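You operate a simulated robot arm through the tools that you are given. There is no shell and no other tool. Be economical: measure what you need, move in short steps, check, and stop when the job is done.

Carry out the task below with a simulated two-armed robot. There is one attempt and no reset: what you move stays moved.

TASK
Take the ring from the top of the wash bench and leave it on the top of the step plate. Take the rusty ring on the top of the wash bench and put it away on the top of the parts bench. Put the grey cloth on the top of the cooling bench away on the top of the ring bench. Open the case lid. Any order will do.

It is judged by the outcome, as a careful person would: the job done as asked, and still so three seconds after it is handed in. It fails if anything else is knocked over, pushed out of place, dropped, spilled or broken. A push-on lid holds only when it is set on centred and level and pressed home; a screw cap is set on level and turned clockwise until tight. Flat cloth is picked up by pressing the open fingertips on it (5 to 10 N) and closing them slowly along it; thin cloth reads only 2 to 8 mm in the jaws.

THE ROBOT
Two 7-joint arms with two-finger parallel grippers on one trunk, on a base that drives. Base frame: it is fixed to the floor where the robot stands at the start and does not move with it; the origin is under the middle of the robot, x ahead of it, y to its left, z up. Units: mm, degrees, N and s.
The left shoulder is at the start at [20, 138, 1225], the right one opposite. With the tool pointing down near the work surface each hand reaches from about 100 to 500 mm from the robot's upright axis, wherever it stands, measured 20 degrees to its own side. Places, roughly: case lid [-5200, -1900, 900]; grey cloth (11x7x3 cm) [2500, -800, 900]; ring (6x6x3 cm) [500, 100, 900]; rusty ring (6x6x3 cm) [600, 100, 900]; top of the parts bench [-3000, -2000, 900]; top of the ring bench [-2500, 3300, 700]; top of the step plate [-1300, 2400, 500]. Payload 1.57 kg a hand.
Tool frame (each hand has its own): the origin (TCP) lies between the finger pads and is the grasp point; the fingertips stand 30 mm ahead of it; z points along the fingers, y is the line along which they close. Largest opening 80 mm; finger width 17, thickness 12; the body of the gripper, 40 by 82 mm, starts 80 mm behind the TCP.
Orientation is told as [roll, pitch, yaw] about the base's x, y, z axes, in that order, counted from this pose: with the fingers straight down and closing along the base's y, the tool's x points along the base's -x, its y along +y and its z along -z.

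THE INTERFACE
- The arms move only by the tool send_rows. It takes "left_moves", "right_moves" or both (then of equal length, played together; a hand with none holds still); each is a list of rows, each a list of 7 numbers: the shift along the tool's x, y, z in units of 30 mm (1.0 is 30 mm), then the turn, a rotation vector about the tool's x, y, z in units of 5 degrees (1.0 is 5 degrees), then the finger opening in mm, from 0 to 80. In form: [[dx, dy, dz, ax, ay, az, fingers], ...]. A call has 1 to 20 rows; each row shifts and turns the commanded pose from where the row before left it, along the tool's axes as they then stand. A call with a number of a shift or a turn outside -1 to 1 is refused whole. Rows are played at 5 a second. More than 50 mm and 8.6 degrees between two rows, or a gripper value outside its range, and nothing of the call is played. Where a pose cannot be reached the arm comes as near as it can. A force on the tool above 40 N (or 10 N above the force at the start of the call, whichever is more), or a blocked arm, ends the call early, and 0.2 s more pass. Each finger travels about 45 mm/s and halts on what it meets, pressing with about 31 N; the grip force reading is that of the motor and also rises with nothing between the fingers. The clock runs only during rows and for 0.2 s after the last one: add rows that do not move to give the fingers time. The reply holds the time, the measured pose of the TCP, the force on the tool along the base axes, the opening and the grip force, in the units named above and with some noise, with the torque about the TCP (base axes, N m) and any sound that the robot's microphone picked up, and new pictures: "pictures" is both (left out), scene, wrist or none (wrist: the cameras of the hands that moved).
- Cameras (640 x 400 px; columns grow to the right, rows downward): "scene" is now at [188.4, 20.7, 1143.2]; the picture's right is [0.23, -0.97, 0.00], its down [-0.23, -0.05, -0.97] and it looks along [0.95, 0.22, -0.24] (base axes); focal length 230 px, centre (320, 200). "left" rides on the left gripper at [72, 7, -122] in its tool frame; the picture's right is [-0.09, 1.00, 0.00], its down [-0.84, -0.08, -0.54] and it looks along [-0.54, -0.05, 0.84] (tool axes); focal length 238 px, centre (320, 200). "right" rides on the right gripper at [72, -7, -122] in its tool frame; the picture's right is [0.09, 1.00, 0.00], its down [-0.84, 0.08, -0.54] and it looks along [-0.54, 0.05, 0.84] (tool axes); focal length 238 px, centre (320, 200). There is no depth. A picture from a camera that has moved, and an enlarged one, comes with that camera's place and axes in the base frame and with its lens.
- move_column(by): slides the trunk up (or, below 0, down) by that many mm; the arms and the scene camera ride with it, the base frame stays. It gives what a move gives, with no picture.
- roll_base(legs): drives the robot by 1 to 6 legs, each [ahead, left, turn to the left] in mm, mm and degrees, along the robot's own axes; the way and the turn of a leg run together, so that a leg with both is an arc; at most 1500 mm and 180 degrees a leg. The arms and the cameras ride along, it lands a little off, and it stops where it bumps. It gives what a move gives, and a new picture of the scene camera.
- turn_head(pan, tilt): turns the head with the scene camera to pan (to the left, within 60 degrees either way) and tilt (down, from -29 to 69), counted from straight ahead of the robot. It gives what a move gives, and a new picture of the scene camera.
- close_up(camera, box): a new picture of the part [left, top, right, bottom] of that camera's present view, enlarged. The clock stands still meanwhile.
- job_done(): hands the job in; it is judged then, once.

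Go step by step. Nothing tells you exact positions but the pictures and the camera data: compare them with the known pose of the tool, close in by small moves and look again before you grip or let go. The budget is 165 turns and 260 pictures, counting those below and the enlarged ones. Unless the task says otherwise, let go and move clear before handing in, and close with one line.

The tools are called after "Emit:" by a JSON object that holds its "name" and its "arguments". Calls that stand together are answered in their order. send_rows: Moves the arms, as the interface text tells. Its arguments: {"type":"object","properties":{"left_moves":{"type":"array","items":{"type":"array","items":{"type":"number"}}},"right_moves":{"type":"array","items":{"type":"array","items":{"type":"number"}}},"pictures":{"type":"string","enum":["both","scene","wrist","none"]}},"required":[]} The other tools are called the same way: move_column (by) slides the trunk up or down; roll_base (legs) drives the base; turn_head (pan, tilt) turns the head that bears the scene camera; close_up (camera, box) takes an enlarged picture of a part of a camera's view; job_done () hands the job in.

At the start:

```text
time: 0.0
left_eef_pos: [386.5, 283.0, 1071.5]
left_tcp_rot: [0.0, 0.1, 0.0]
left_force: [-0.4, 0.2, -0.4]
left_moment: [0.02, -0.03, -0.01]
left_gripper_width: 80.1
left_gripper_force: 0.0
right_eef_pos: [395.5, -71.5, 1087.8]
right_tcp_rot: [0.0, -0.1, 0.1]
right_force: [0.2, -0.4, -0.7]
right_moment: [0.01, 0.02, -0.02]
right_gripper_width: 80.0
right_gripper_force: 0.0
trunk travel left (down, up): [-600.0, 640.0]
robot x, y, heading: [-1.4, 1.2, 0.1]
head pan, tilt: [13.1, 13.7]
```

scene: 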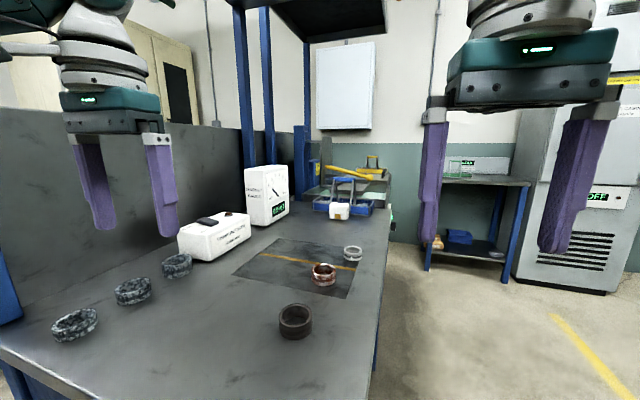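
right: 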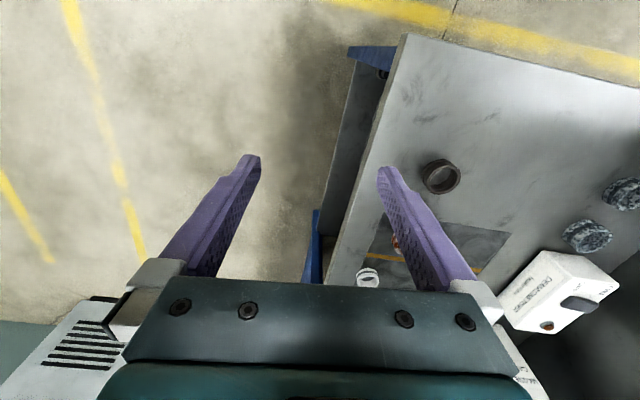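
left: 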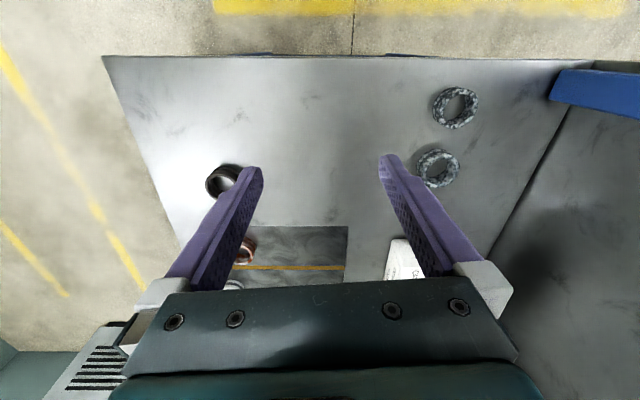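

I see a wash bench ahead with three mottled rings, a dark ring, a rusty ring and a small pale one on or near a dark plate. I'll look closer to tell them apart.

Emit:
{"name": "close_up", "arguments": {"camera": "scene", "box": [220, 220, 400, 350]}}

Emit:
{"name": "close_up", "arguments": {"camera": "right", "box": [320, 120, 640, 320]}}

```text
3.08 times, centred on (310, 285) of scene
camera zoom: at [188.4, 20.7, 1143.2], right [0.23, -0.97, 0.0], down [-0.23, -0.05, -0.97], along [0.95, 0.22, -0.24], focal length 709 px, centre (351, -62)
```

zoom: 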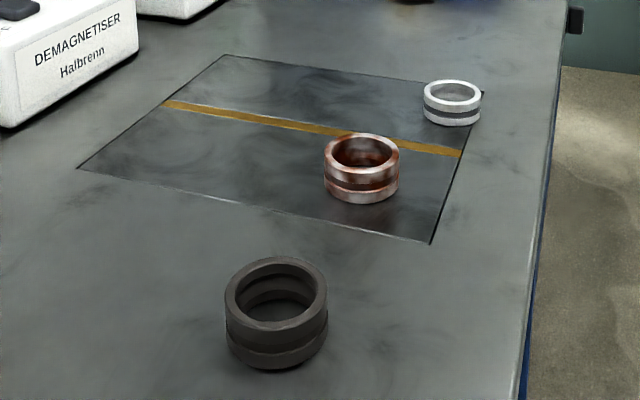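

```text
2.00 times, centred on (480, 220) of right
camera zoom: at [324.7, -78.2, 1209.2], right [-0.09, 1.0, 0.0], down [0.84, 0.08, 0.54], along [0.54, 0.05, -0.84], focal length 477 px, centre (0, 160)
```

zoom: 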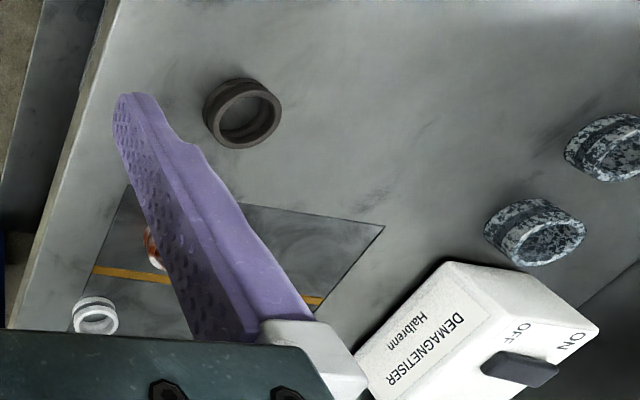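

The dark plain ring is at about [475, 126] and the rusty one at about [613, 113]; the bench top is near z 862. I'll bring the left hand above the dark ring.

Emit:
{"name": "send_rows", "arguments": {"left_moves": [[-0.49, -0.87, 0.5, 0, 0, 0, 80], [-0.49, -0.87, 0.5, 0, 0, 0, 80], [-0.49, -0.87, 0.5, 0, 0, 0, 80], [-0.49, -0.87, 0.5, 0, 0, 0, 80], [-0.49, -0.87, 0.5, 0, 0, 0, 80], [-0.49, -0.87, 0.5, 0, 0, 0, 80], [0, 0, 0, 0, 0, 0, 80]]}}

```text
time: 1.6
left_eef_pos: [475.7, 125.0, 980.0]
left_tcp_rot: [0.0, 0.0, -0.1]
left_force: [0.6, 0.7, 0.3]
left_moment: [-0.01, 0.02, -0.01]
left_gripper_width: 79.9
left_gripper_force: 0.0
right_eef_pos: [395.7, -73.5, 1089.7]
right_tcp_rot: [0.0, 0.0, -0.1]
right_force: [-0.5, 0.0, -0.1]
right_moment: [0.04, 0.02, 0.01]
right_gripper_width: 79.9
right_gripper_force: 0.0
trunk travel left (down, up): [-600.0, 640.0]
robot x, y, heading: [-4.6, -0.4, -0.0]
head pan, tilt: [13.1, 13.7]
camera scene: at [188.4, 20.7, 1143.2], right [0.23, -0.97, 0.0], down [-0.23, -0.05, -0.97], along [0.95, 0.22, -0.24], focal length 230 px, centre (320, 200)
camera left: at [404.0, 130.6, 1101.5], right [0.09, 1.0, 0.0], down [0.84, -0.08, 0.54], along [0.54, -0.05, -0.84], focal length 238 px, centre (320, 200)
```

scene: 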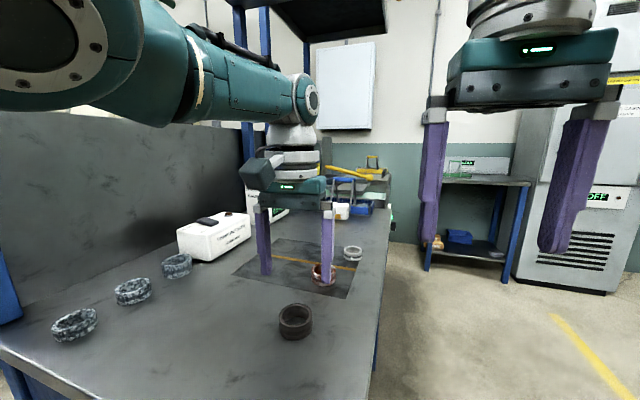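
left: 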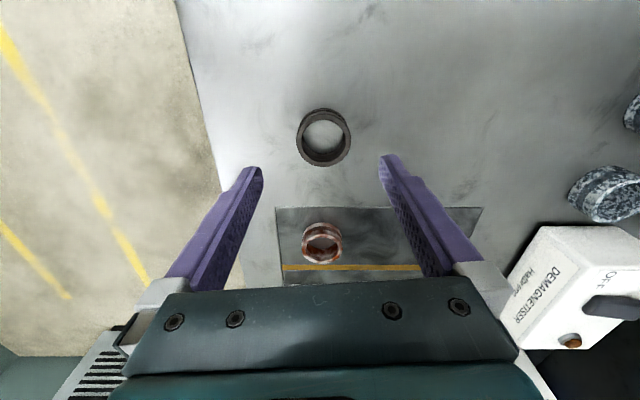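

The ring is centred at about [477, 128]. I'm descending to it with the fingertips just above the bench.

Emit:
{"name": "send_rows", "arguments": {"left_moves": [[-0.05, 0.1, 0.7, 0, 0, 0, 80], [0, 0, 0.7, 0, 0, 0, 80], [0, 0, 0.7, 0, 0, 0, 80], [0, 0, 0.5, 0, 0, 0, 80], [0, 0, 0, 0, 0, 0, 80]]}}

```text
time: 2.8
left_eef_pos: [463.9, 134.9, 903.3]
left_tcp_rot: [0.0, 0.0, 0.0]
left_force: [-0.4, -0.6, -0.2]
left_moment: [0.02, 0.0, 0.01]
left_gripper_width: 80.5
left_gripper_force: 0.0
left hand out of reach, approached as far as the arm can: row 1, 3
right_eef_pos: [395.5, -71.0, 1088.2]
right_tcp_rot: [0.1, 0.0, -0.1]
right_force: [0.7, 0.0, 0.4]
right_moment: [0.0, -0.01, 0.01]
right_gripper_width: 80.2
right_gripper_force: 0.1
trunk travel left (down, up): [-600.0, 640.0]
robot x, y, heading: [-1.4, 4.0, -0.0]
head pan, tilt: [13.1, 13.7]
camera scene: at [188.3, 20.7, 1143.2], right [0.23, -0.97, 0.0], down [-0.23, -0.05, -0.97], along [0.95, 0.22, -0.24], focal length 230 px, centre (320, 200)
camera left: at [392.8, 140.9, 1024.5], right [0.09, 1.0, 0.0], down [0.84, -0.08, 0.54], along [0.54, -0.05, -0.84], focal length 238 px, centre (320, 200)
```

scene: 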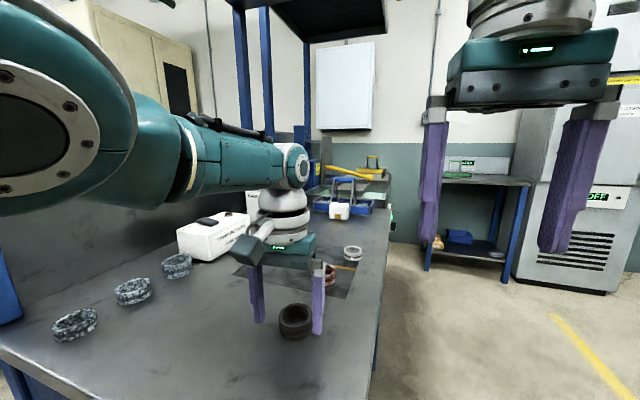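
left: 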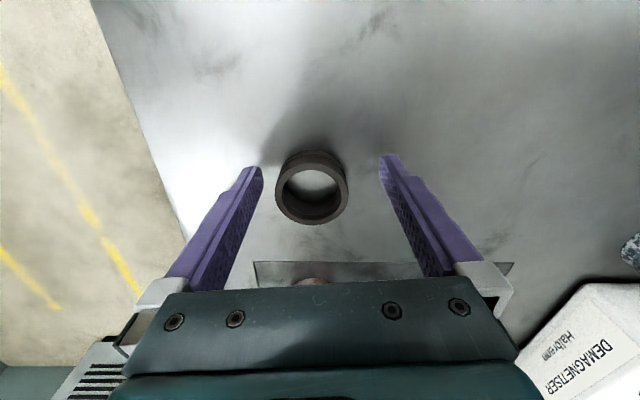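

The reach ends just short of the ring, so I need to drive closer. I'll lift the hand and look down at the bench edge first.

Emit:
{"name": "send_rows", "arguments": {"left_moves": [[0, 0, -0.8, 0, 0, 0, 80], [0, 0, -0.8, 0, 0, 0, 80], [0, 0, -0.8, 0, 0, 0, 80], [0, 0, -0.8, 0, 0, 0, 80], [0, 0, 0, 0, 0, 0, 80]], "pictures": "none"}}

Emit:
{"name": "turn_head", "arguments": {"pan": 0, "tilt": 69}}

```text
time: 4.0
left_eef_pos: [466.7, 132.4, 999.3]
left_tcp_rot: [0.0, 0.0, 0.0]
left_force: [0.1, -0.1, -0.1]
left_moment: [-0.01, -0.02, 0.01]
left_gripper_width: 80.0
left_gripper_force: 0.0
right_eef_pos: [395.6, -72.7, 1088.4]
right_tcp_rot: [0.0, 0.0, 0.0]
right_force: [-0.1, -0.4, 0.4]
right_moment: [0.02, -0.01, 0.01]
right_gripper_width: 79.9
right_gripper_force: 0.0
trunk travel left (down, up): [-600.0, 640.0]
robot x, y, heading: [2.2, -1.1, -0.0]
head pan, tilt: [13.1, 13.7]
```

```text
time: 5.2
left_eef_pos: [466.8, 132.8, 1000.1]
left_tcp_rot: [0.0, 0.0, 0.0]
left_force: [-0.7, -0.2, 0.2]
left_moment: [0.03, -0.01, -0.01]
left_gripper_width: 80.2
left_gripper_force: 0.1
right_eef_pos: [394.7, -72.0, 1088.6]
right_tcp_rot: [-0.1, -0.1, 0.0]
right_force: [-0.8, -0.7, 0.3]
right_moment: [0.04, 0.03, 0.05]
right_gripper_width: 80.1
right_gripper_force: 0.1
trunk travel left (down, up): [-600.0, 640.0]
robot x, y, heading: [1.7, -0.5, -0.1]
head pan, tilt: [0.0, 68.8]
camera scene: at [153.4, -0.5, 1065.5], right [0.0, -1.0, 0.0], down [-0.93, 0.0, -0.36], along [0.36, 0.0, -0.93], focal length 230 px, centre (320, 200)
```

scene: 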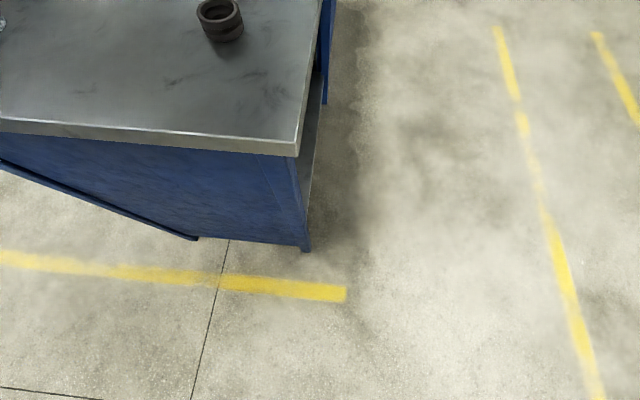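

The bench's right end lies at y≈20 and both rings are near it, so I'll drive round to that end and face +y.

Emit:
{"name": "roll_base", "arguments": {"legs": [[0, -320, 0], [545, 0, 0], [0, 0, 90]]}}

Emit:
{"name": "turn_head", "arguments": {"pan": 0, "tilt": 40}}

```text
time: 14.0
left_eef_pos: [409.5, 136.4, 998.9]
left_tcp_rot: [0.0, -0.1, 90.5]
left_force: [-0.3, 0.3, 0.3]
left_moment: [0.02, -0.02, -0.01]
left_gripper_width: 80.1
left_gripper_force: 0.1
right_eef_pos: [615.7, 67.7, 1088.2]
right_tcp_rot: [0.1, 0.0, 90.4]
right_force: [0.3, -0.2, 0.1]
right_moment: [0.01, 0.02, -0.01]
right_gripper_width: 79.9
right_gripper_force: 0.1
trunk travel left (down, up): [-600.0, 640.0]
robot x, y, heading: [552.3, -326.1, 90.5]
head pan, tilt: [0.0, 68.8]
camera scene: at [543.3, -173.6, 1065.4], right [1.0, 0.01, 0.0], down [0.01, -0.93, -0.36], along [0.0, 0.36, -0.93], focal length 230 px, centre (320, 200)
```

scene: 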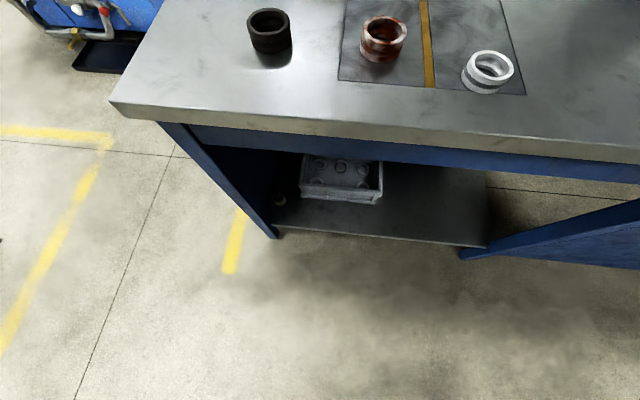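

```text
time: 14.9
left_eef_pos: [410.4, 138.2, 1000.0]
left_tcp_rot: [0.0, 0.0, 90.5]
left_force: [-0.6, -0.6, 0.1]
left_moment: [-0.03, -0.01, 0.01]
left_gripper_width: 79.9
left_gripper_force: 0.0
right_eef_pos: [617.2, 66.4, 1087.7]
right_tcp_rot: [-0.1, 0.0, 90.5]
right_force: [-0.3, -0.5, 0.1]
right_moment: [0.02, -0.02, -0.01]
right_gripper_width: 80.0
right_gripper_force: 0.1
trunk travel left (down, up): [-600.0, 640.0]
robot x, y, heading: [548.2, -328.8, 90.7]
head pan, tilt: [0.0, 40.0]
camera scene: at [543.0, -144.6, 1101.5], right [1.0, 0.01, 0.0], down [0.01, -0.64, -0.77], along [-0.01, 0.77, -0.64], focal length 230 px, centre (320, 200)
```

scene: 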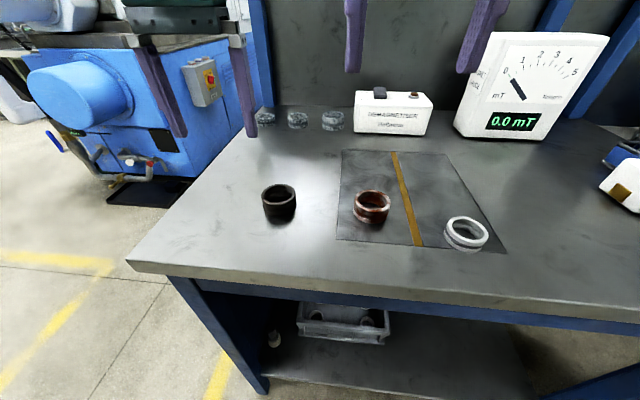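

Both rings now lie ahead within easy reach. I'll line up the left hand over the dark ring and the right over the rusty one.

Emit:
{"name": "send_rows", "arguments": {"left_moves": [[0.08, -0.56, 0, 0, 0, 0, 80], [0.08, -0.56, 0, 0, 0, 0, 80], [0.08, -0.56, 0, 0, 0, 0, 80], [0.08, -0.56, 0, 0, 0, 0, 80], [0, 0, 0, 0, 0, 0, 80]], "right_moves": [[-0.4, 0.02, 0.73, 0, 0, 0, 80], [-0.4, 0.02, 0.73, 0, 0, 0, 80], [-0.4, 0.02, 0.73, 0, 0, 0, 80], [-0.4, 0.02, 0.73, 0, 0, 0, 80], [0, 0, 0, 0, 0, 0, 80]], "pictures": "wrist"}}

```text
time: 16.1
left_eef_pos: [477.6, 128.9, 999.4]
left_tcp_rot: [0.0, 0.0, 90.5]
left_force: [0.6, 0.2, 0.0]
left_moment: [0.01, -0.01, -0.02]
left_gripper_width: 80.0
left_gripper_force: 0.0
right_eef_pos: [611.6, 116.3, 1000.5]
right_tcp_rot: [-0.1, 0.0, 90.5]
right_force: [-0.4, 0.2, 0.7]
right_moment: [-0.01, 0.03, 0.01]
right_gripper_width: 80.1
right_gripper_force: 0.0
trunk travel left (down, up): [-600.0, 640.0]
robot x, y, heading: [545.7, -330.8, 90.4]
head pan, tilt: [0.0, 40.0]
camera right: at [619.0, 45.6, 1122.4], right [-0.99, -0.1, 0.0], down [-0.09, 0.84, 0.54], along [-0.05, 0.54, -0.84], focal length 238 px, centre (320, 200)
camera left: at [472.6, 55.5, 1121.1], right [-1.0, 0.08, 0.0], down [0.07, 0.84, 0.54], along [0.04, 0.54, -0.84], focal length 238 px, centre (320, 200)
```

right: 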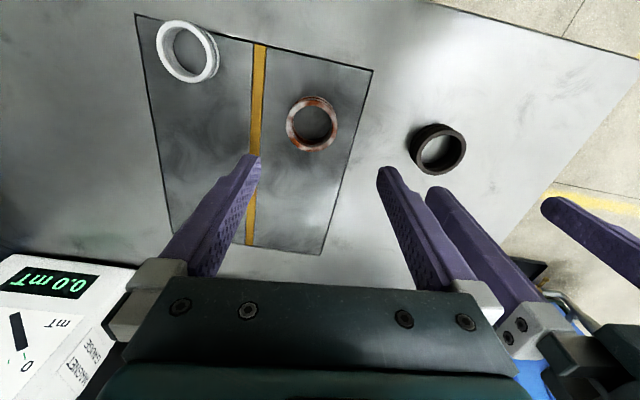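
left: 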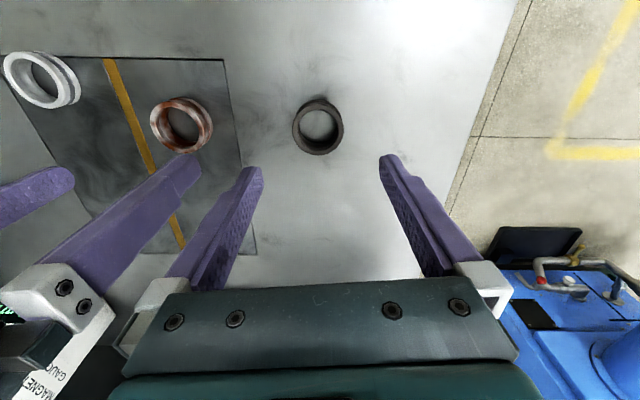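

Both hands are nearly centred (small corrections only). Descending both now.

Emit:
{"name": "send_rows", "arguments": {"left_moves": [[0.17, -0.05, 0.3, 0, 0, 0, 80], [0, 0, 0.75, 0, 0, 0, 80], [0, 0, 0.75, 0, 0, 0, 80], [0, 0, 0.75, 0, 0, 0, 80], [0, 0, 0.55, 0, 0, 0, 80], [0, 0, 0, 0, 0, 0, 80]], "right_moves": [[0.13, -0.3, 0.3, 0, 0, 0, 80], [0, 0, 0.75, 0, 0, 0, 80], [0, 0, 0.75, 0, 0, 0, 80], [0, 0, 0.75, 0, 0, 0, 80], [0, 0, 0.55, 0, 0, 0, 80], [0, 0, 0, 0, 0, 0, 80]]}}

```text
time: 17.5
left_eef_pos: [479.5, 120.0, 906.9]
left_tcp_rot: [0.0, 0.0, 90.5]
left_force: [-0.1, -0.2, 0.9]
left_moment: [0.04, 0.06, 0.02]
left_gripper_width: 80.2
left_gripper_force: 0.0
left hand out of reach, approached as far as the arm can: row 5
right_eef_pos: [623.2, 111.7, 909.1]
right_tcp_rot: [0.0, 0.0, 90.6]
right_force: [0.4, 0.5, 0.4]
right_moment: [0.01, -0.01, 0.0]
right_gripper_width: 79.7
right_gripper_force: 0.1
trunk travel left (down, up): [-600.0, 640.0]
robot x, y, heading: [547.1, -327.0, 90.5]
head pan, tilt: [0.0, 40.0]
camera scene: at [543.0, -144.5, 1101.6], right [1.0, 0.01, 0.0], down [0.01, -0.64, -0.77], along [-0.01, 0.77, -0.64], focal length 230 px, centre (320, 200)
camera right: at [630.3, 41.4, 1030.8], right [-0.99, -0.1, 0.0], down [-0.09, 0.84, 0.54], along [-0.06, 0.54, -0.84], focal length 238 px, centre (320, 200)
camera left: at [473.0, 47.1, 1027.9], right [-1.0, 0.08, 0.0], down [0.07, 0.84, 0.54], along [0.04, 0.54, -0.84], focal length 238 px, centre (320, 200)
```

scene: 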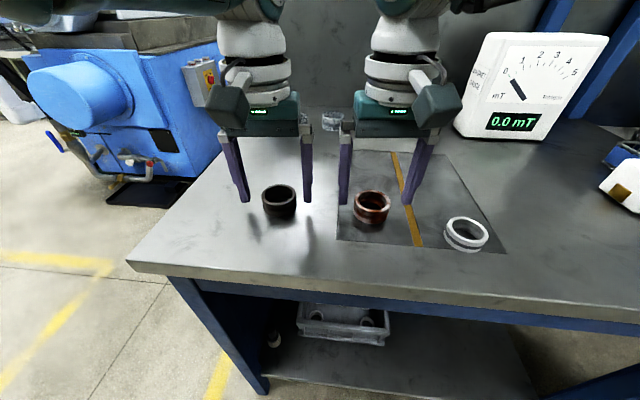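
right: 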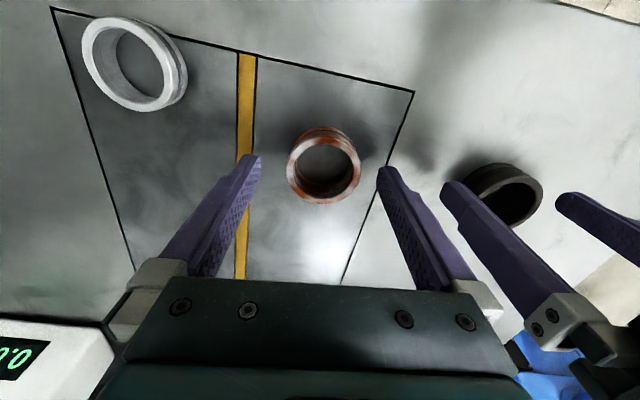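
left: 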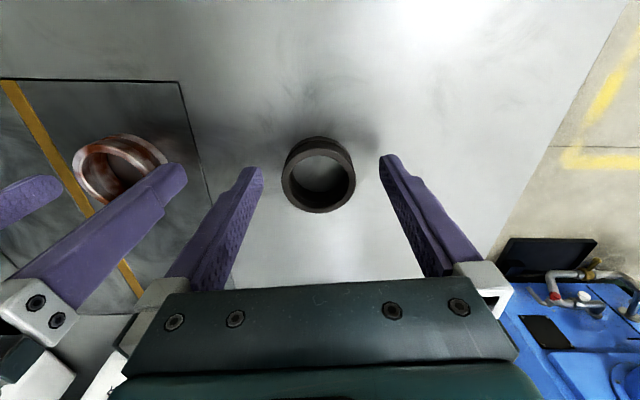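

The rings sit between the fingers; the arms are at the end of their downward reach, so I'll lower the trunk 10 mm and close.

Emit:
{"name": "move_column", "arguments": {"by": -10}}

Emit:
{"name": "send_rows", "arguments": {"left_moves": [[0, 0, 0, 0, 0, 0, 62], [0, 0, 0, 0, 0, 0, 54], [0, 0, 0, 0, 0, 0, 50], [0, 0, 0, 0, 0, 0, 46], [0, 0, 0, 0, 0, 0, 44], [0, 0, 0, 0, 0, 0, 44]], "right_moves": [[0, 0, 0, 0, 0, 0, 62], [0, 0, 0, 0, 0, 0, 54], [0, 0, 0, 0, 0, 0, 50], [0, 0, 0, 0, 0, 0, 46], [0, 0, 0, 0, 0, 0, 44], [0, 0, 0, 0, 0, 0, 44]]}}

```text
time: 18.1
left_eef_pos: [478.5, 118.4, 896.8]
left_tcp_rot: [0.0, 0.0, 90.6]
left_force: [-0.1, -0.1, 0.3]
left_moment: [-0.01, -0.02, -0.03]
left_gripper_width: 80.0
left_gripper_force: 0.1
right_eef_pos: [622.8, 112.4, 900.0]
right_tcp_rot: [0.1, 0.0, 90.5]
right_force: [-0.6, -0.8, -0.5]
right_moment: [-0.01, -0.03, 0.01]
right_gripper_width: 80.0
right_gripper_force: 0.1
trunk travel left (down, up): [-590.0, 650.0]
robot x, y, heading: [543.1, -327.7, 90.5]
head pan, tilt: [0.0, 40.0]
```

```text
time: 19.5
left_eef_pos: [478.5, 120.4, 897.1]
left_tcp_rot: [0.0, -0.1, 90.5]
left_force: [-0.8, 0.6, 0.7]
left_moment: [0.04, -0.07, 0.01]
left_gripper_width: 51.2
left_gripper_force: 31.5
right_eef_pos: [623.2, 112.5, 898.6]
right_tcp_rot: [0.0, 0.1, 90.5]
right_force: [-0.4, -0.4, 1.3]
right_moment: [0.03, 0.05, 0.03]
right_gripper_width: 50.9
right_gripper_force: 31.4
trunk travel left (down, up): [-590.0, 650.0]
robot x, y, heading: [545.2, -328.6, 90.6]
head pan, tilt: [0.0, 40.0]
camera scene: at [543.0, -144.5, 1091.6], right [1.0, 0.01, 0.0], down [0.01, -0.64, -0.77], along [-0.01, 0.77, -0.64], focal length 230 px, centre (320, 200)
camera right: at [630.2, 41.4, 1021.0], right [-0.99, -0.1, 0.0], down [-0.08, 0.84, 0.54], along [-0.06, 0.54, -0.84], focal length 238 px, centre (320, 200)
camera left: at [472.9, 47.2, 1018.2], right [-1.0, 0.08, 0.0], down [0.07, 0.84, 0.54], along [0.04, 0.54, -0.84], focal length 238 px, centre (320, 200)
```

scene: 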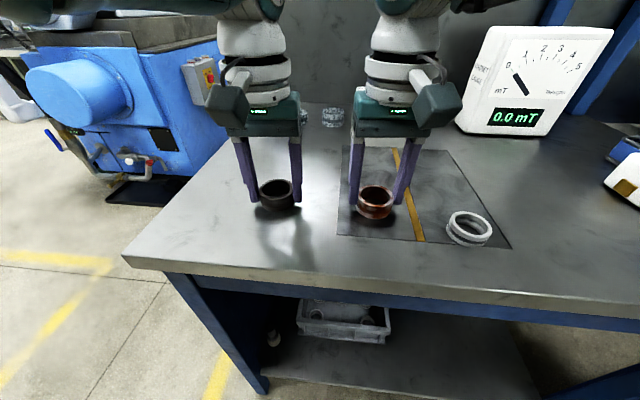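
right: 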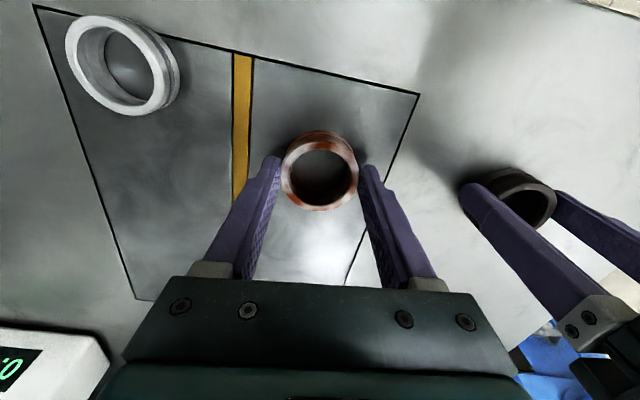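
left: 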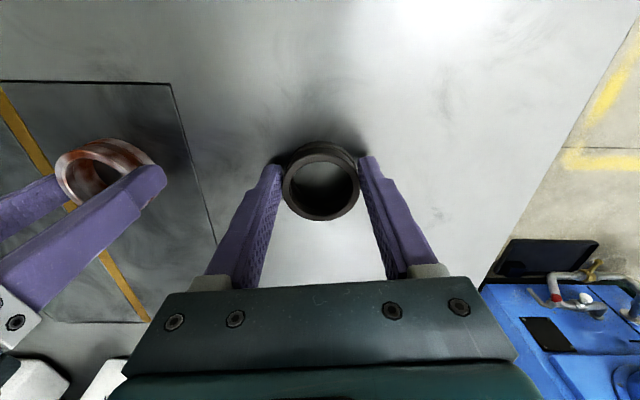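

Both rings are gripped (51 mm). I'll lift with the trunk and draw the hands in, then look around for a route.

Emit:
{"name": "move_column", "arguments": {"by": 130}}

Emit:
{"name": "send_rows", "arguments": {"left_moves": [[0.8, 0.3, -0.2, 0, 0, 0, 44], [0.8, 0.3, -0.2, 0, 0, 0, 44], [0.8, 0.3, -0.2, 0, 0, 0, 44], [0.8, 0, -0.2, 0, 0, 0, 44], [0.8, 0, -0.2, 0, 0, 0, 44], [0, 0, 0, 0, 0, 0, 44]], "right_moves": [[0.8, -0.3, -0.2, 0, 0, 0, 44], [0.8, -0.3, -0.2, 0, 0, 0, 44], [0.8, -0.3, -0.2, 0, 0, 0, 44], [0.8, 0, -0.2, 0, 0, 0, 44], [0.8, 0, -0.2, 0, 0, 0, 44], [0, 0, 0, 0, 0, 0, 44]]}}

Emit:
{"name": "turn_head", "arguments": {"pan": 55, "tilt": 20}}

```text
time: 21.1
left_eef_pos: [479.5, 119.6, 1026.4]
left_tcp_rot: [0.0, -0.1, 90.5]
left_force: [0.0, 0.4, -0.8]
left_moment: [-0.03, -0.01, -0.02]
left_gripper_width: 51.2
left_gripper_force: 31.2
right_eef_pos: [622.8, 112.8, 1029.4]
right_tcp_rot: [0.0, 0.0, 90.5]
right_force: [-0.4, 0.1, -1.3]
right_moment: [0.01, -0.01, 0.0]
right_gripper_width: 51.0
right_gripper_force: 31.1
trunk travel left (down, up): [-720.0, 520.0]
robot x, y, heading: [547.6, -329.1, 90.4]
head pan, tilt: [0.0, 40.0]
```

```text
time: 22.5
left_eef_pos: [451.5, -0.6, 1056.2]
left_tcp_rot: [0.0, 0.0, 90.5]
left_force: [0.5, -0.4, -1.0]
left_moment: [0.02, 0.01, -0.01]
left_gripper_width: 50.8
left_gripper_force: 30.8
right_eef_pos: [649.6, -9.9, 1059.4]
right_tcp_rot: [0.0, 0.0, 90.5]
right_force: [-0.3, -0.2, -0.6]
right_moment: [0.01, -0.01, -0.05]
right_gripper_width: 51.4
right_gripper_force: 31.2
trunk travel left (down, up): [-720.0, 520.0]
robot x, y, heading: [547.6, -330.7, 90.4]
head pan, tilt: [0.0, 40.0]
camera scene: at [543.0, -144.7, 1221.5], right [1.0, 0.01, 0.0], down [0.01, -0.64, -0.77], along [-0.01, 0.77, -0.64], focal length 230 px, centre (320, 200)
camera right: at [656.7, -80.4, 1180.5], right [-0.99, -0.1, 0.0], down [-0.08, 0.84, 0.54], along [-0.05, 0.54, -0.84], focal length 238 px, centre (320, 200)
camera left: at [446.0, -73.6, 1177.0], right [-1.0, 0.08, 0.0], down [0.07, 0.84, 0.54], along [0.04, 0.54, -0.84], focal length 238 px, centre (320, 200)
```

scene: 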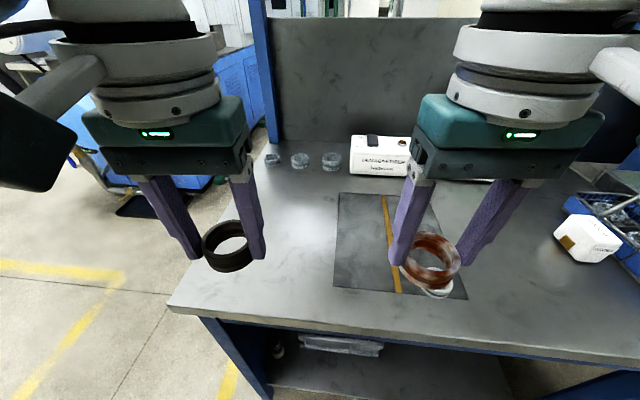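
right: 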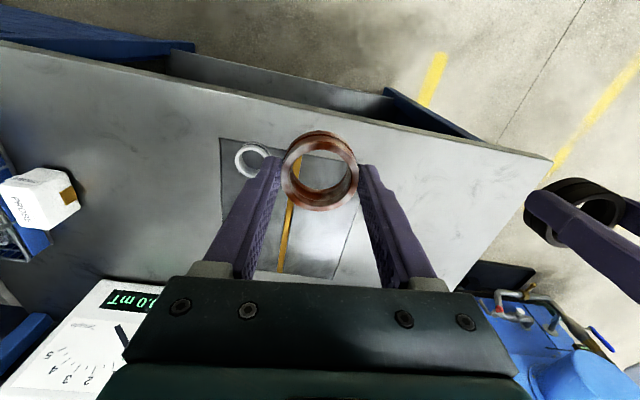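
left: 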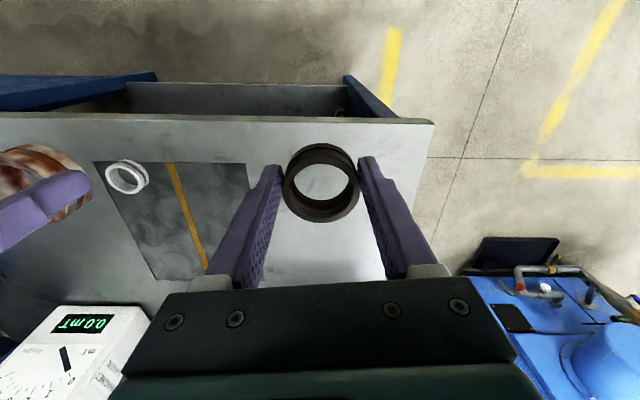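

```text
time: 23.7
left_eef_pos: [451.1, -0.8, 1055.9]
left_tcp_rot: [0.0, 0.0, 90.5]
left_force: [0.5, 0.1, -1.5]
left_moment: [-0.04, -0.01, 0.01]
left_gripper_width: 50.8
left_gripper_force: 30.9
right_eef_pos: [648.9, -9.0, 1059.2]
right_tcp_rot: [0.0, 0.0, 90.5]
right_force: [0.3, 0.2, -1.0]
right_moment: [-0.01, 0.0, 0.02]
right_gripper_width: 51.2
right_gripper_force: 31.0
trunk travel left (down, up): [-720.0, 520.0]
robot x, y, heading: [548.1, -329.6, 90.5]
head pan, tilt: [55.0, 20.0]
camera scene: at [467.1, -176.8, 1252.9], right [0.57, 0.82, 0.0], down [0.28, -0.19, -0.94], along [-0.77, 0.53, -0.34], focal length 230 px, centre (320, 200)
```

scene: 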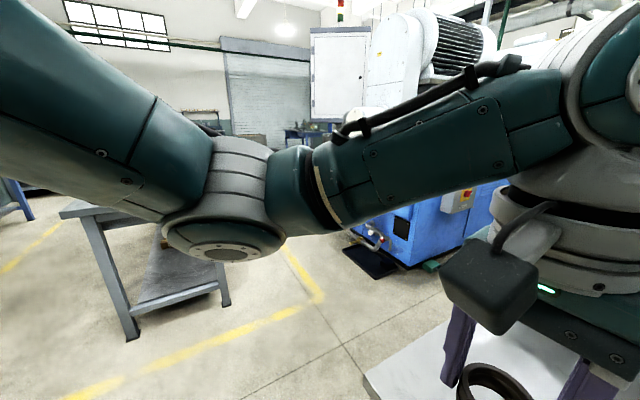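

Both rings are held clear. I'll back off from the bench and turn towards -x to survey the route to the step plate.

Emit:
{"name": "roll_base", "arguments": {"legs": [[-250, 0, 0], [0, 0, 90]]}}

Emit:
{"name": "turn_head", "arguments": {"pan": -30, "tilt": 8}}

Emit:
{"name": "turn_head", "arguments": {"pan": 30, "tilt": 8}}

```text
time: 29.5
left_eef_pos: [226.2, -684.1, 1056.3]
left_tcp_rot: [0.0, -0.1, -176.5]
left_force: [-0.6, 0.6, -1.4]
left_moment: [-0.02, -0.03, 0.01]
left_gripper_width: 50.6
left_gripper_force: 31.4
right_eef_pos: [225.4, -487.2, 1059.5]
right_tcp_rot: [0.0, 0.1, -176.5]
right_force: [0.5, 0.1, -1.0]
right_moment: [0.0, -0.02, 0.03]
right_gripper_width: 51.0
right_gripper_force: 31.4
trunk travel left (down, up): [-720.0, 520.0]
robot x, y, heading: [548.8, -575.5, -176.4]
head pan, tilt: [55.0, 20.0]
camera scene: at [398.2, -658.2, 1252.9], right [-0.85, 0.52, 0.0], down [0.18, 0.29, -0.94], along [-0.49, -0.8, -0.34], focal length 230 px, centre (320, 200)
```

scene: 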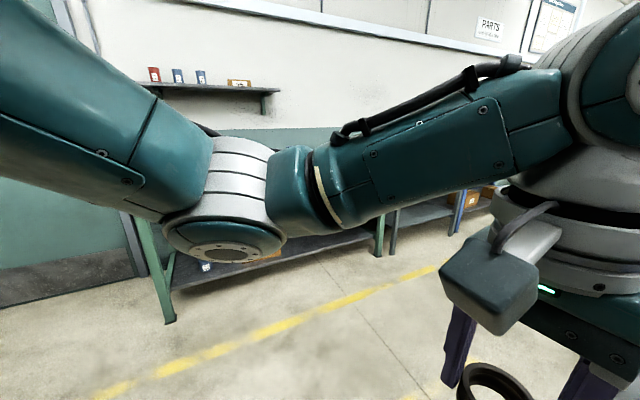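

```text
time: 31.1
left_eef_pos: [226.3, -684.8, 1055.1]
left_tcp_rot: [0.0, 0.0, -176.5]
left_force: [0.9, -0.1, -1.4]
left_moment: [-0.01, -0.04, 0.01]
left_gripper_width: 50.6
left_gripper_force: 31.4
right_eef_pos: [225.0, -487.3, 1060.2]
right_tcp_rot: [0.0, 0.0, -176.5]
right_force: [0.0, -0.7, -1.1]
right_moment: [0.01, 0.03, 0.02]
right_gripper_width: 51.2
right_gripper_force: 31.9
trunk travel left (down, up): [-720.0, 520.0]
robot x, y, heading: [552.1, -570.5, -176.5]
head pan, tilt: [-30.0, 8.0]
camera scene: at [364.0, -537.5, 1272.4], right [0.45, 0.9, 0.0], down [0.12, -0.06, -0.99], along [-0.89, 0.44, -0.14], focal length 230 px, centre (320, 200)
```

scene: 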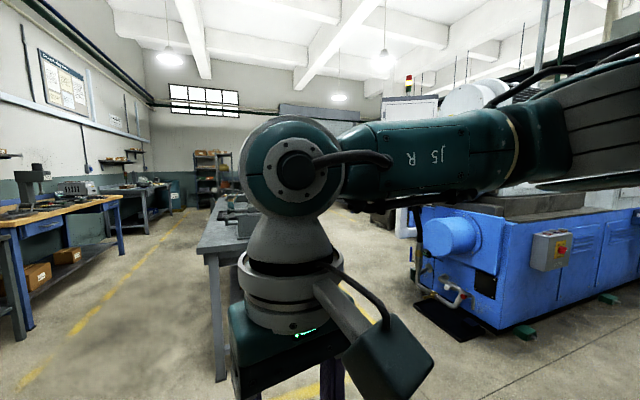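

```text
time: 32.4
left_eef_pos: [226.3, -683.1, 1055.6]
left_tcp_rot: [0.1, 0.0, -176.5]
left_force: [-0.4, 1.0, -0.7]
left_moment: [0.01, -0.01, 0.01]
left_gripper_width: 50.6
left_gripper_force: 31.2
right_eef_pos: [224.2, -486.7, 1059.5]
right_tcp_rot: [0.0, -0.1, -176.6]
right_force: [0.1, -0.2, -0.1]
right_moment: [-0.03, -0.03, -0.03]
right_gripper_width: 51.2
right_gripper_force: 30.7
trunk travel left (down, up): [-720.0, 520.0]
robot x, y, heading: [553.1, -575.1, -176.5]
head pan, tilt: [30.0, 8.0]
camera scene: at [369.6, -629.9, 1272.4], right [-0.55, 0.83, 0.0], down [0.12, 0.08, -0.99], along [-0.83, -0.55, -0.14], focal length 230 px, centre (320, 200)
```

scene: 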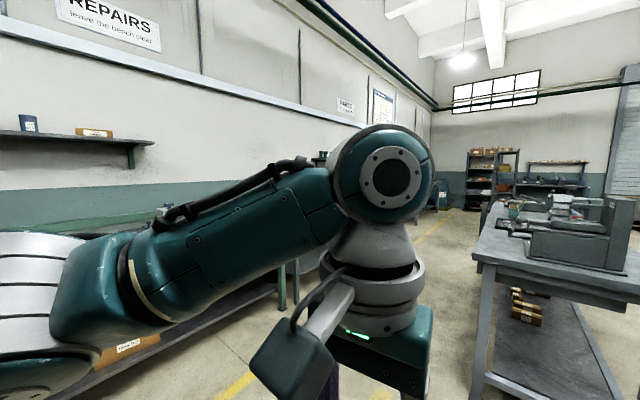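

A grey table stands at x<-960, y -530..0, and a blue machine at y>1000; there's an aisle between them. I'll drive to the gap and look again.

Emit:
{"name": "roll_base", "arguments": {"legs": [[850, 0, 0], [0, -950, 0]]}}

Emit:
{"name": "turn_head", "arguments": {"pan": -55, "tilt": 10}}

Emit:
{"name": "turn_head", "arguments": {"pan": -5, "tilt": 15}}

```text
time: 41.4
left_eef_pos: [-683.0, 202.9, 1055.7]
left_tcp_rot: [0.1, 0.0, -175.3]
left_force: [-0.3, 0.5, -0.5]
left_moment: [0.01, -0.03, -0.01]
left_gripper_width: 50.6
left_gripper_force: 31.1
right_eef_pos: [-689.2, 400.3, 1060.0]
right_tcp_rot: [0.0, 0.0, -175.3]
right_force: [-0.3, -0.2, -1.4]
right_moment: [0.02, -0.04, -0.03]
right_gripper_width: 51.0
right_gripper_force: 30.8
trunk travel left (down, up): [-720.0, 520.0]
robot x, y, heading: [-364.5, 321.7, -175.4]
head pan, tilt: [30.0, 8.0]
camera scene: at [-541.4, 260.8, 1272.4], right [-0.57, 0.82, 0.0], down [0.11, 0.08, -0.99], along [-0.81, -0.56, -0.14], focal length 230 px, centre (320, 200)
```

scene: 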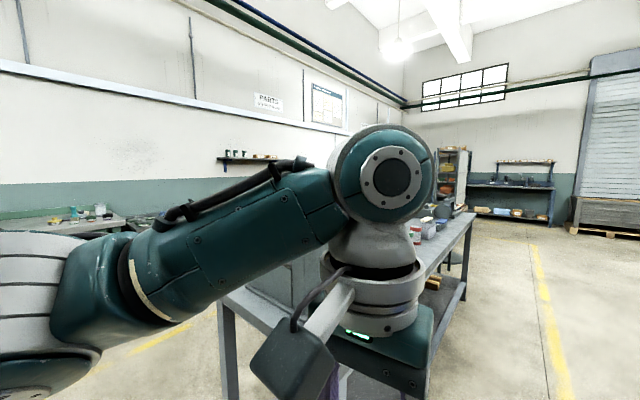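

```text
time: 43.0
left_eef_pos: [-684.5, 203.0, 1056.6]
left_tcp_rot: [0.0, 0.0, -175.3]
left_force: [0.3, -0.4, -1.4]
left_moment: [0.03, -0.03, 0.01]
left_gripper_width: 50.4
left_gripper_force: 30.4
right_eef_pos: [-689.4, 399.9, 1060.6]
right_tcp_rot: [0.0, 0.0, -175.3]
right_force: [-0.4, 0.1, -1.1]
right_moment: [0.0, -0.02, 0.01]
right_gripper_width: 51.1
right_gripper_force: 31.1
trunk travel left (down, up): [-720.0, 520.0]
robot x, y, heading: [-365.9, 322.2, -175.5]
head pan, tilt: [-55.0, 10.0]
camera scene: at [-524.7, 385.0, 1269.2], right [0.77, 0.64, 0.0], down [0.11, -0.13, -0.98], along [-0.63, 0.76, -0.17], focal length 230 px, centre (320, 200)
```

scene: 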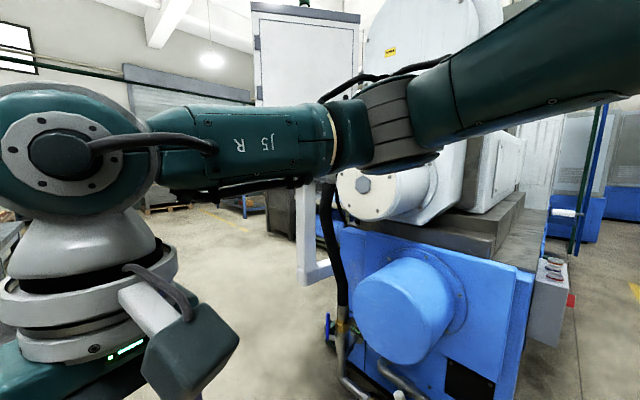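

```text
time: 44.2
left_eef_pos: [-684.5, 203.1, 1055.0]
left_tcp_rot: [-0.1, -0.1, -175.3]
left_force: [0.3, -1.0, -1.4]
left_moment: [0.01, -0.01, -0.01]
left_gripper_width: 50.5
left_gripper_force: 30.7
right_eef_pos: [-689.5, 399.8, 1058.4]
right_tcp_rot: [0.0, 0.0, -175.3]
right_force: [0.1, 0.0, -1.6]
right_moment: [0.0, -0.03, 0.01]
right_gripper_width: 51.0
right_gripper_force: 30.8
trunk travel left (down, up): [-720.0, 520.0]
robot x, y, heading: [-366.0, 323.1, -175.4]
head pan, tilt: [-5.0, 15.0]
camera scene: at [-558.6, 314.1, 1261.1], right [0.01, 1.0, 0.0], down [0.26, 0.0, -0.97], along [-0.97, 0.01, -0.26], focal length 230 px, centre (320, 200)
```

scene: 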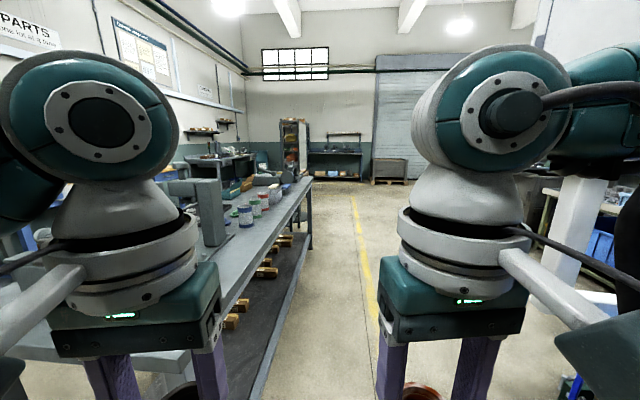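

The aisle runs along -x between the grey table (edge y≈150) and the machine. I'll shift right into its middle, drive ahead, and look toward the step plate.

Emit:
{"name": "roll_base", "arguments": {"legs": [[0, -280, 0], [900, 0, -4]]}}

Emit:
{"name": "turn_head", "arguments": {"pan": -58, "tilt": 15}}

Emit:
{"name": "turn_head", "arguments": {"pan": -20, "tilt": 15}}

```text
time: 50.6
left_eef_pos: [-1631.6, 472.8, 1055.7]
left_tcp_rot: [0.0, 0.1, -179.1]
left_force: [0.4, -0.4, -1.2]
left_moment: [0.01, 0.0, 0.01]
left_gripper_width: 50.5
left_gripper_force: 30.8
right_eef_pos: [-1624.5, 669.1, 1059.0]
right_tcp_rot: [0.0, 0.2, -179.1]
right_force: [0.0, 0.2, -1.6]
right_moment: [0.02, -0.02, -0.01]
right_gripper_width: 51.0
right_gripper_force: 30.5
trunk travel left (down, up): [-720.0, 520.0]
robot x, y, heading: [-1305.6, 570.5, -178.8]
head pan, tilt: [-5.0, 15.0]
camera scene: at [-1498.8, 574.4, 1261.1], right [0.07, 1.0, 0.0], down [0.26, -0.02, -0.97], along [-0.96, 0.07, -0.26], focal length 230 px, centre (320, 200)
```

scene: 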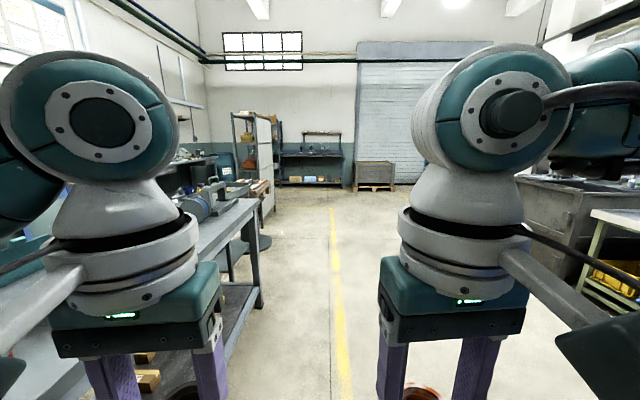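

```text
time: 51.8
left_eef_pos: [-1630.5, 471.6, 1055.9]
left_tcp_rot: [0.0, 0.1, -179.2]
left_force: [-0.5, -0.8, -2.0]
left_moment: [0.03, 0.0, 0.0]
left_gripper_width: 50.4
left_gripper_force: 31.3
right_eef_pos: [-1624.3, 669.0, 1059.7]
right_tcp_rot: [-0.1, -0.1, -179.1]
right_force: [0.6, 0.2, -1.6]
right_moment: [0.02, 0.0, -0.01]
right_gripper_width: 51.0
right_gripper_force: 31.2
trunk travel left (down, up): [-720.0, 520.0]
robot x, y, heading: [-1302.9, 566.6, -179.1]
head pan, tilt: [-58.0, 15.0]
camera scene: at [-1456.4, 646.1, 1261.1], right [0.84, 0.54, 0.0], down [0.14, -0.22, -0.97], along [-0.53, 0.81, -0.26], focal length 230 px, centre (320, 200)
```

scene: 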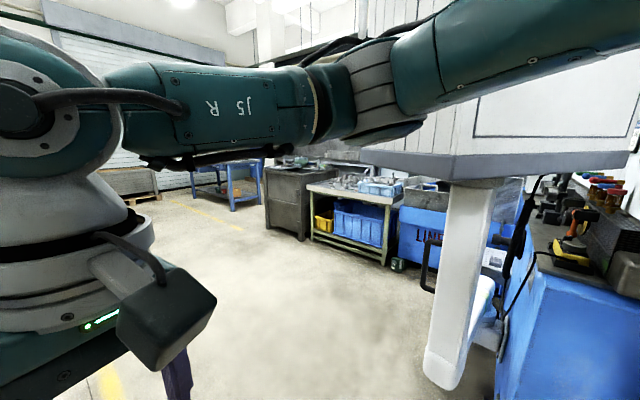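

```text
time: 52.9
left_eef_pos: [-1630.4, 471.3, 1055.4]
left_tcp_rot: [-0.1, -0.1, -179.2]
left_force: [-0.2, 0.2, -1.8]
left_moment: [0.02, 0.0, 0.02]
left_gripper_width: 50.5
left_gripper_force: 30.9
right_eef_pos: [-1624.1, 668.9, 1060.0]
right_tcp_rot: [0.0, 0.0, -179.1]
right_force: [1.5, 0.5, -0.5]
right_moment: [0.0, 0.02, -0.01]
right_gripper_width: 51.2
right_gripper_force: 31.4
trunk travel left (down, up): [-720.0, 520.0]
robot x, y, heading: [-1304.2, 569.6, -178.8]
head pan, tilt: [-20.0, 15.0]
camera scene: at [-1493.8, 598.3, 1261.1], right [0.33, 0.94, 0.0], down [0.24, -0.08, -0.97], along [-0.91, 0.32, -0.26], focal length 230 px, centre (320, 200)
```

scene: 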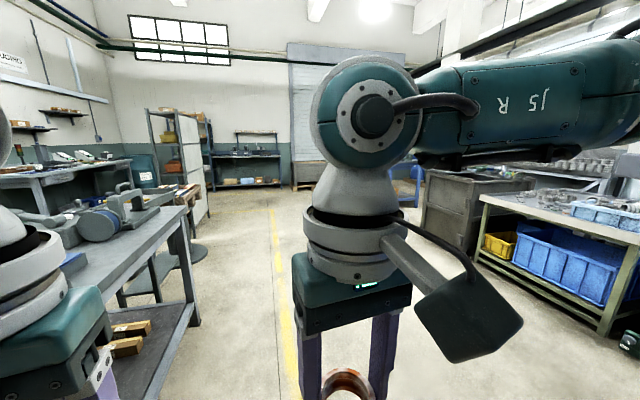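

The green bench with blue bins is around [-2500, 3000] (the ring bench). The step plate should be behind the white console; I'll drive into the open floor west of it and look.

Emit:
{"name": "roll_base", "arguments": {"legs": [[850, 0, 0], [0, -1000, 0], [0, 0, -120]]}}

Emit:
{"name": "turn_head", "arguments": {"pan": 0, "tilt": 20}}

```text
time: 67.0
left_eef_pos: [-2112.4, 1854.4, 1056.6]
left_tcp_rot: [-0.1, -0.1, 62.2]
left_force: [0.4, 0.2, -1.2]
left_moment: [0.0, 0.01, 0.01]
left_gripper_width: 49.7
left_gripper_force: 31.2
right_eef_pos: [-1943.8, 1752.9, 1058.0]
right_tcp_rot: [0.0, 0.0, 62.2]
right_force: [-0.4, 0.5, -0.9]
right_moment: [0.02, -0.01, 0.0]
right_gripper_width: 51.0
right_gripper_force: 31.0
trunk travel left (down, up): [-720.0, 520.0]
robot x, y, heading: [-2185.3, 1522.7, 62.2]
head pan, tilt: [-20.0, 15.0]
camera scene: at [-2071.2, 1670.7, 1261.1], right [0.67, -0.74, 0.0], down [-0.19, -0.17, -0.97], along [0.72, 0.65, -0.26], focal length 230 px, centre (320, 200)
```

scene: 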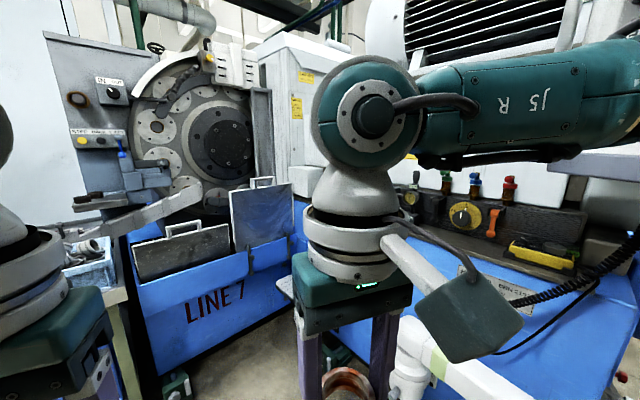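

```text
time: 67.9
left_eef_pos: [-2112.1, 1853.6, 1056.4]
left_tcp_rot: [0.1, -0.1, 62.3]
left_force: [0.1, 0.4, -0.7]
left_moment: [0.0, 0.03, 0.03]
left_gripper_width: 50.0
left_gripper_force: 31.6
right_eef_pos: [-1942.5, 1752.9, 1058.9]
right_tcp_rot: [0.0, -0.1, 62.1]
right_force: [-0.3, 0.6, -1.3]
right_moment: [-0.01, 0.0, 0.0]
right_gripper_width: 51.0
right_gripper_force: 31.0
trunk travel left (down, up): [-720.0, 520.0]
robot x, y, heading: [-2183.9, 1524.4, 62.2]
head pan, tilt: [0.0, 20.0]
camera scene: at [-2096.8, 1690.3, 1252.9], right [0.88, -0.47, 0.0], down [-0.16, -0.3, -0.94], along [0.44, 0.83, -0.34], focal length 230 px, centre (320, 200)
```

scene: 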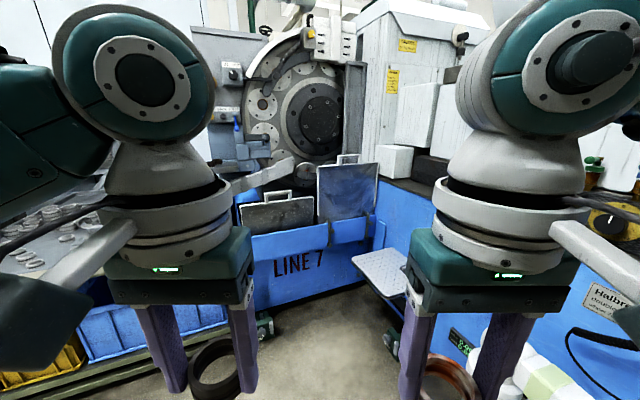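

The step plate is the light perforated shelf in the machine corner near [-1330, 2410, 500]. I'll look more closely at it and at the obstacles around it.

Emit:
{"name": "turn_head", "arguments": {"pan": -40, "tilt": 40}}

Emit:
{"name": "turn_head", "arguments": {"pan": -8, "tilt": 40}}

```text
time: 68.9
left_eef_pos: [-2112.9, 1853.5, 1055.1]
left_tcp_rot: [-0.1, -0.1, 62.2]
left_force: [-0.1, -0.1, -0.7]
left_moment: [-0.03, -0.01, 0.01]
left_gripper_width: 49.7
left_gripper_force: 30.9
right_eef_pos: [-1943.5, 1752.9, 1058.9]
right_tcp_rot: [0.0, 0.0, 62.2]
right_force: [0.6, 0.4, -0.9]
right_moment: [-0.04, 0.02, 0.02]
right_gripper_width: 51.3
right_gripper_force: 31.0
trunk travel left (down, up): [-720.0, 520.0]
robot x, y, heading: [-2184.4, 1522.1, 62.0]
head pan, tilt: [-40.0, 40.0]
camera scene: at [-2061.7, 1640.1, 1221.6], right [0.38, -0.93, 0.0], down [-0.59, -0.24, -0.77], along [0.71, 0.29, -0.64], focal length 230 px, centre (320, 200)
```

scene: 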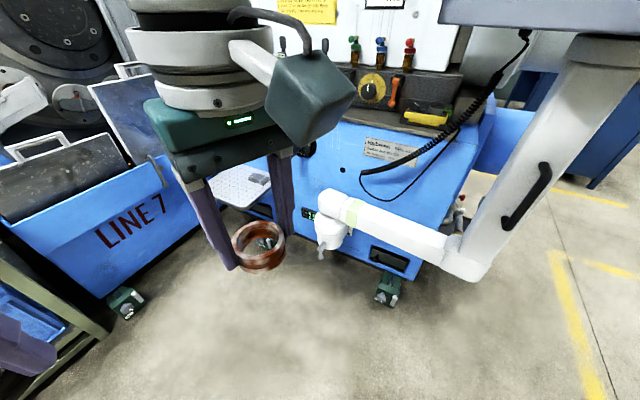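

```text
time: 69.9
left_eef_pos: [-2113.0, 1856.2, 1054.8]
left_tcp_rot: [0.1, 0.0, 62.2]
left_force: [0.2, -0.3, -1.6]
left_moment: [0.0, -0.01, -0.01]
left_gripper_width: 50.0
left_gripper_force: 31.0
right_eef_pos: [-1943.0, 1752.9, 1059.1]
right_tcp_rot: [0.0, -0.1, 62.2]
right_force: [0.1, 0.0, -1.8]
right_moment: [-0.02, 0.01, 0.0]
right_gripper_width: 51.4
right_gripper_force: 31.1
trunk travel left (down, up): [-720.0, 520.0]
robot x, y, heading: [-2185.8, 1518.6, 62.3]
head pan, tilt: [-8.0, 40.0]
camera scene: at [-2090.6, 1676.9, 1221.5], right [0.81, -0.59, 0.0], down [-0.38, -0.52, -0.77], along [0.45, 0.62, -0.64], focal length 230 px, centre (320, 200)
```

scene: 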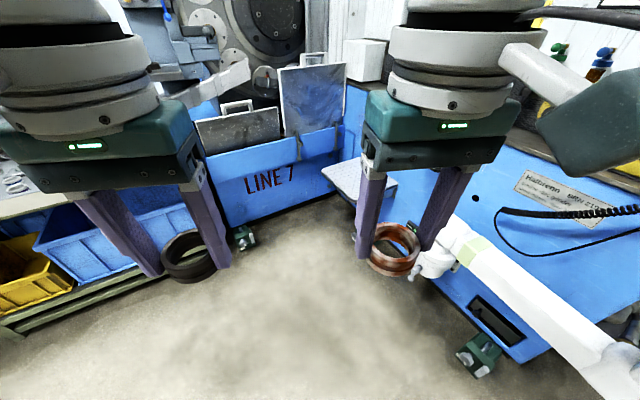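

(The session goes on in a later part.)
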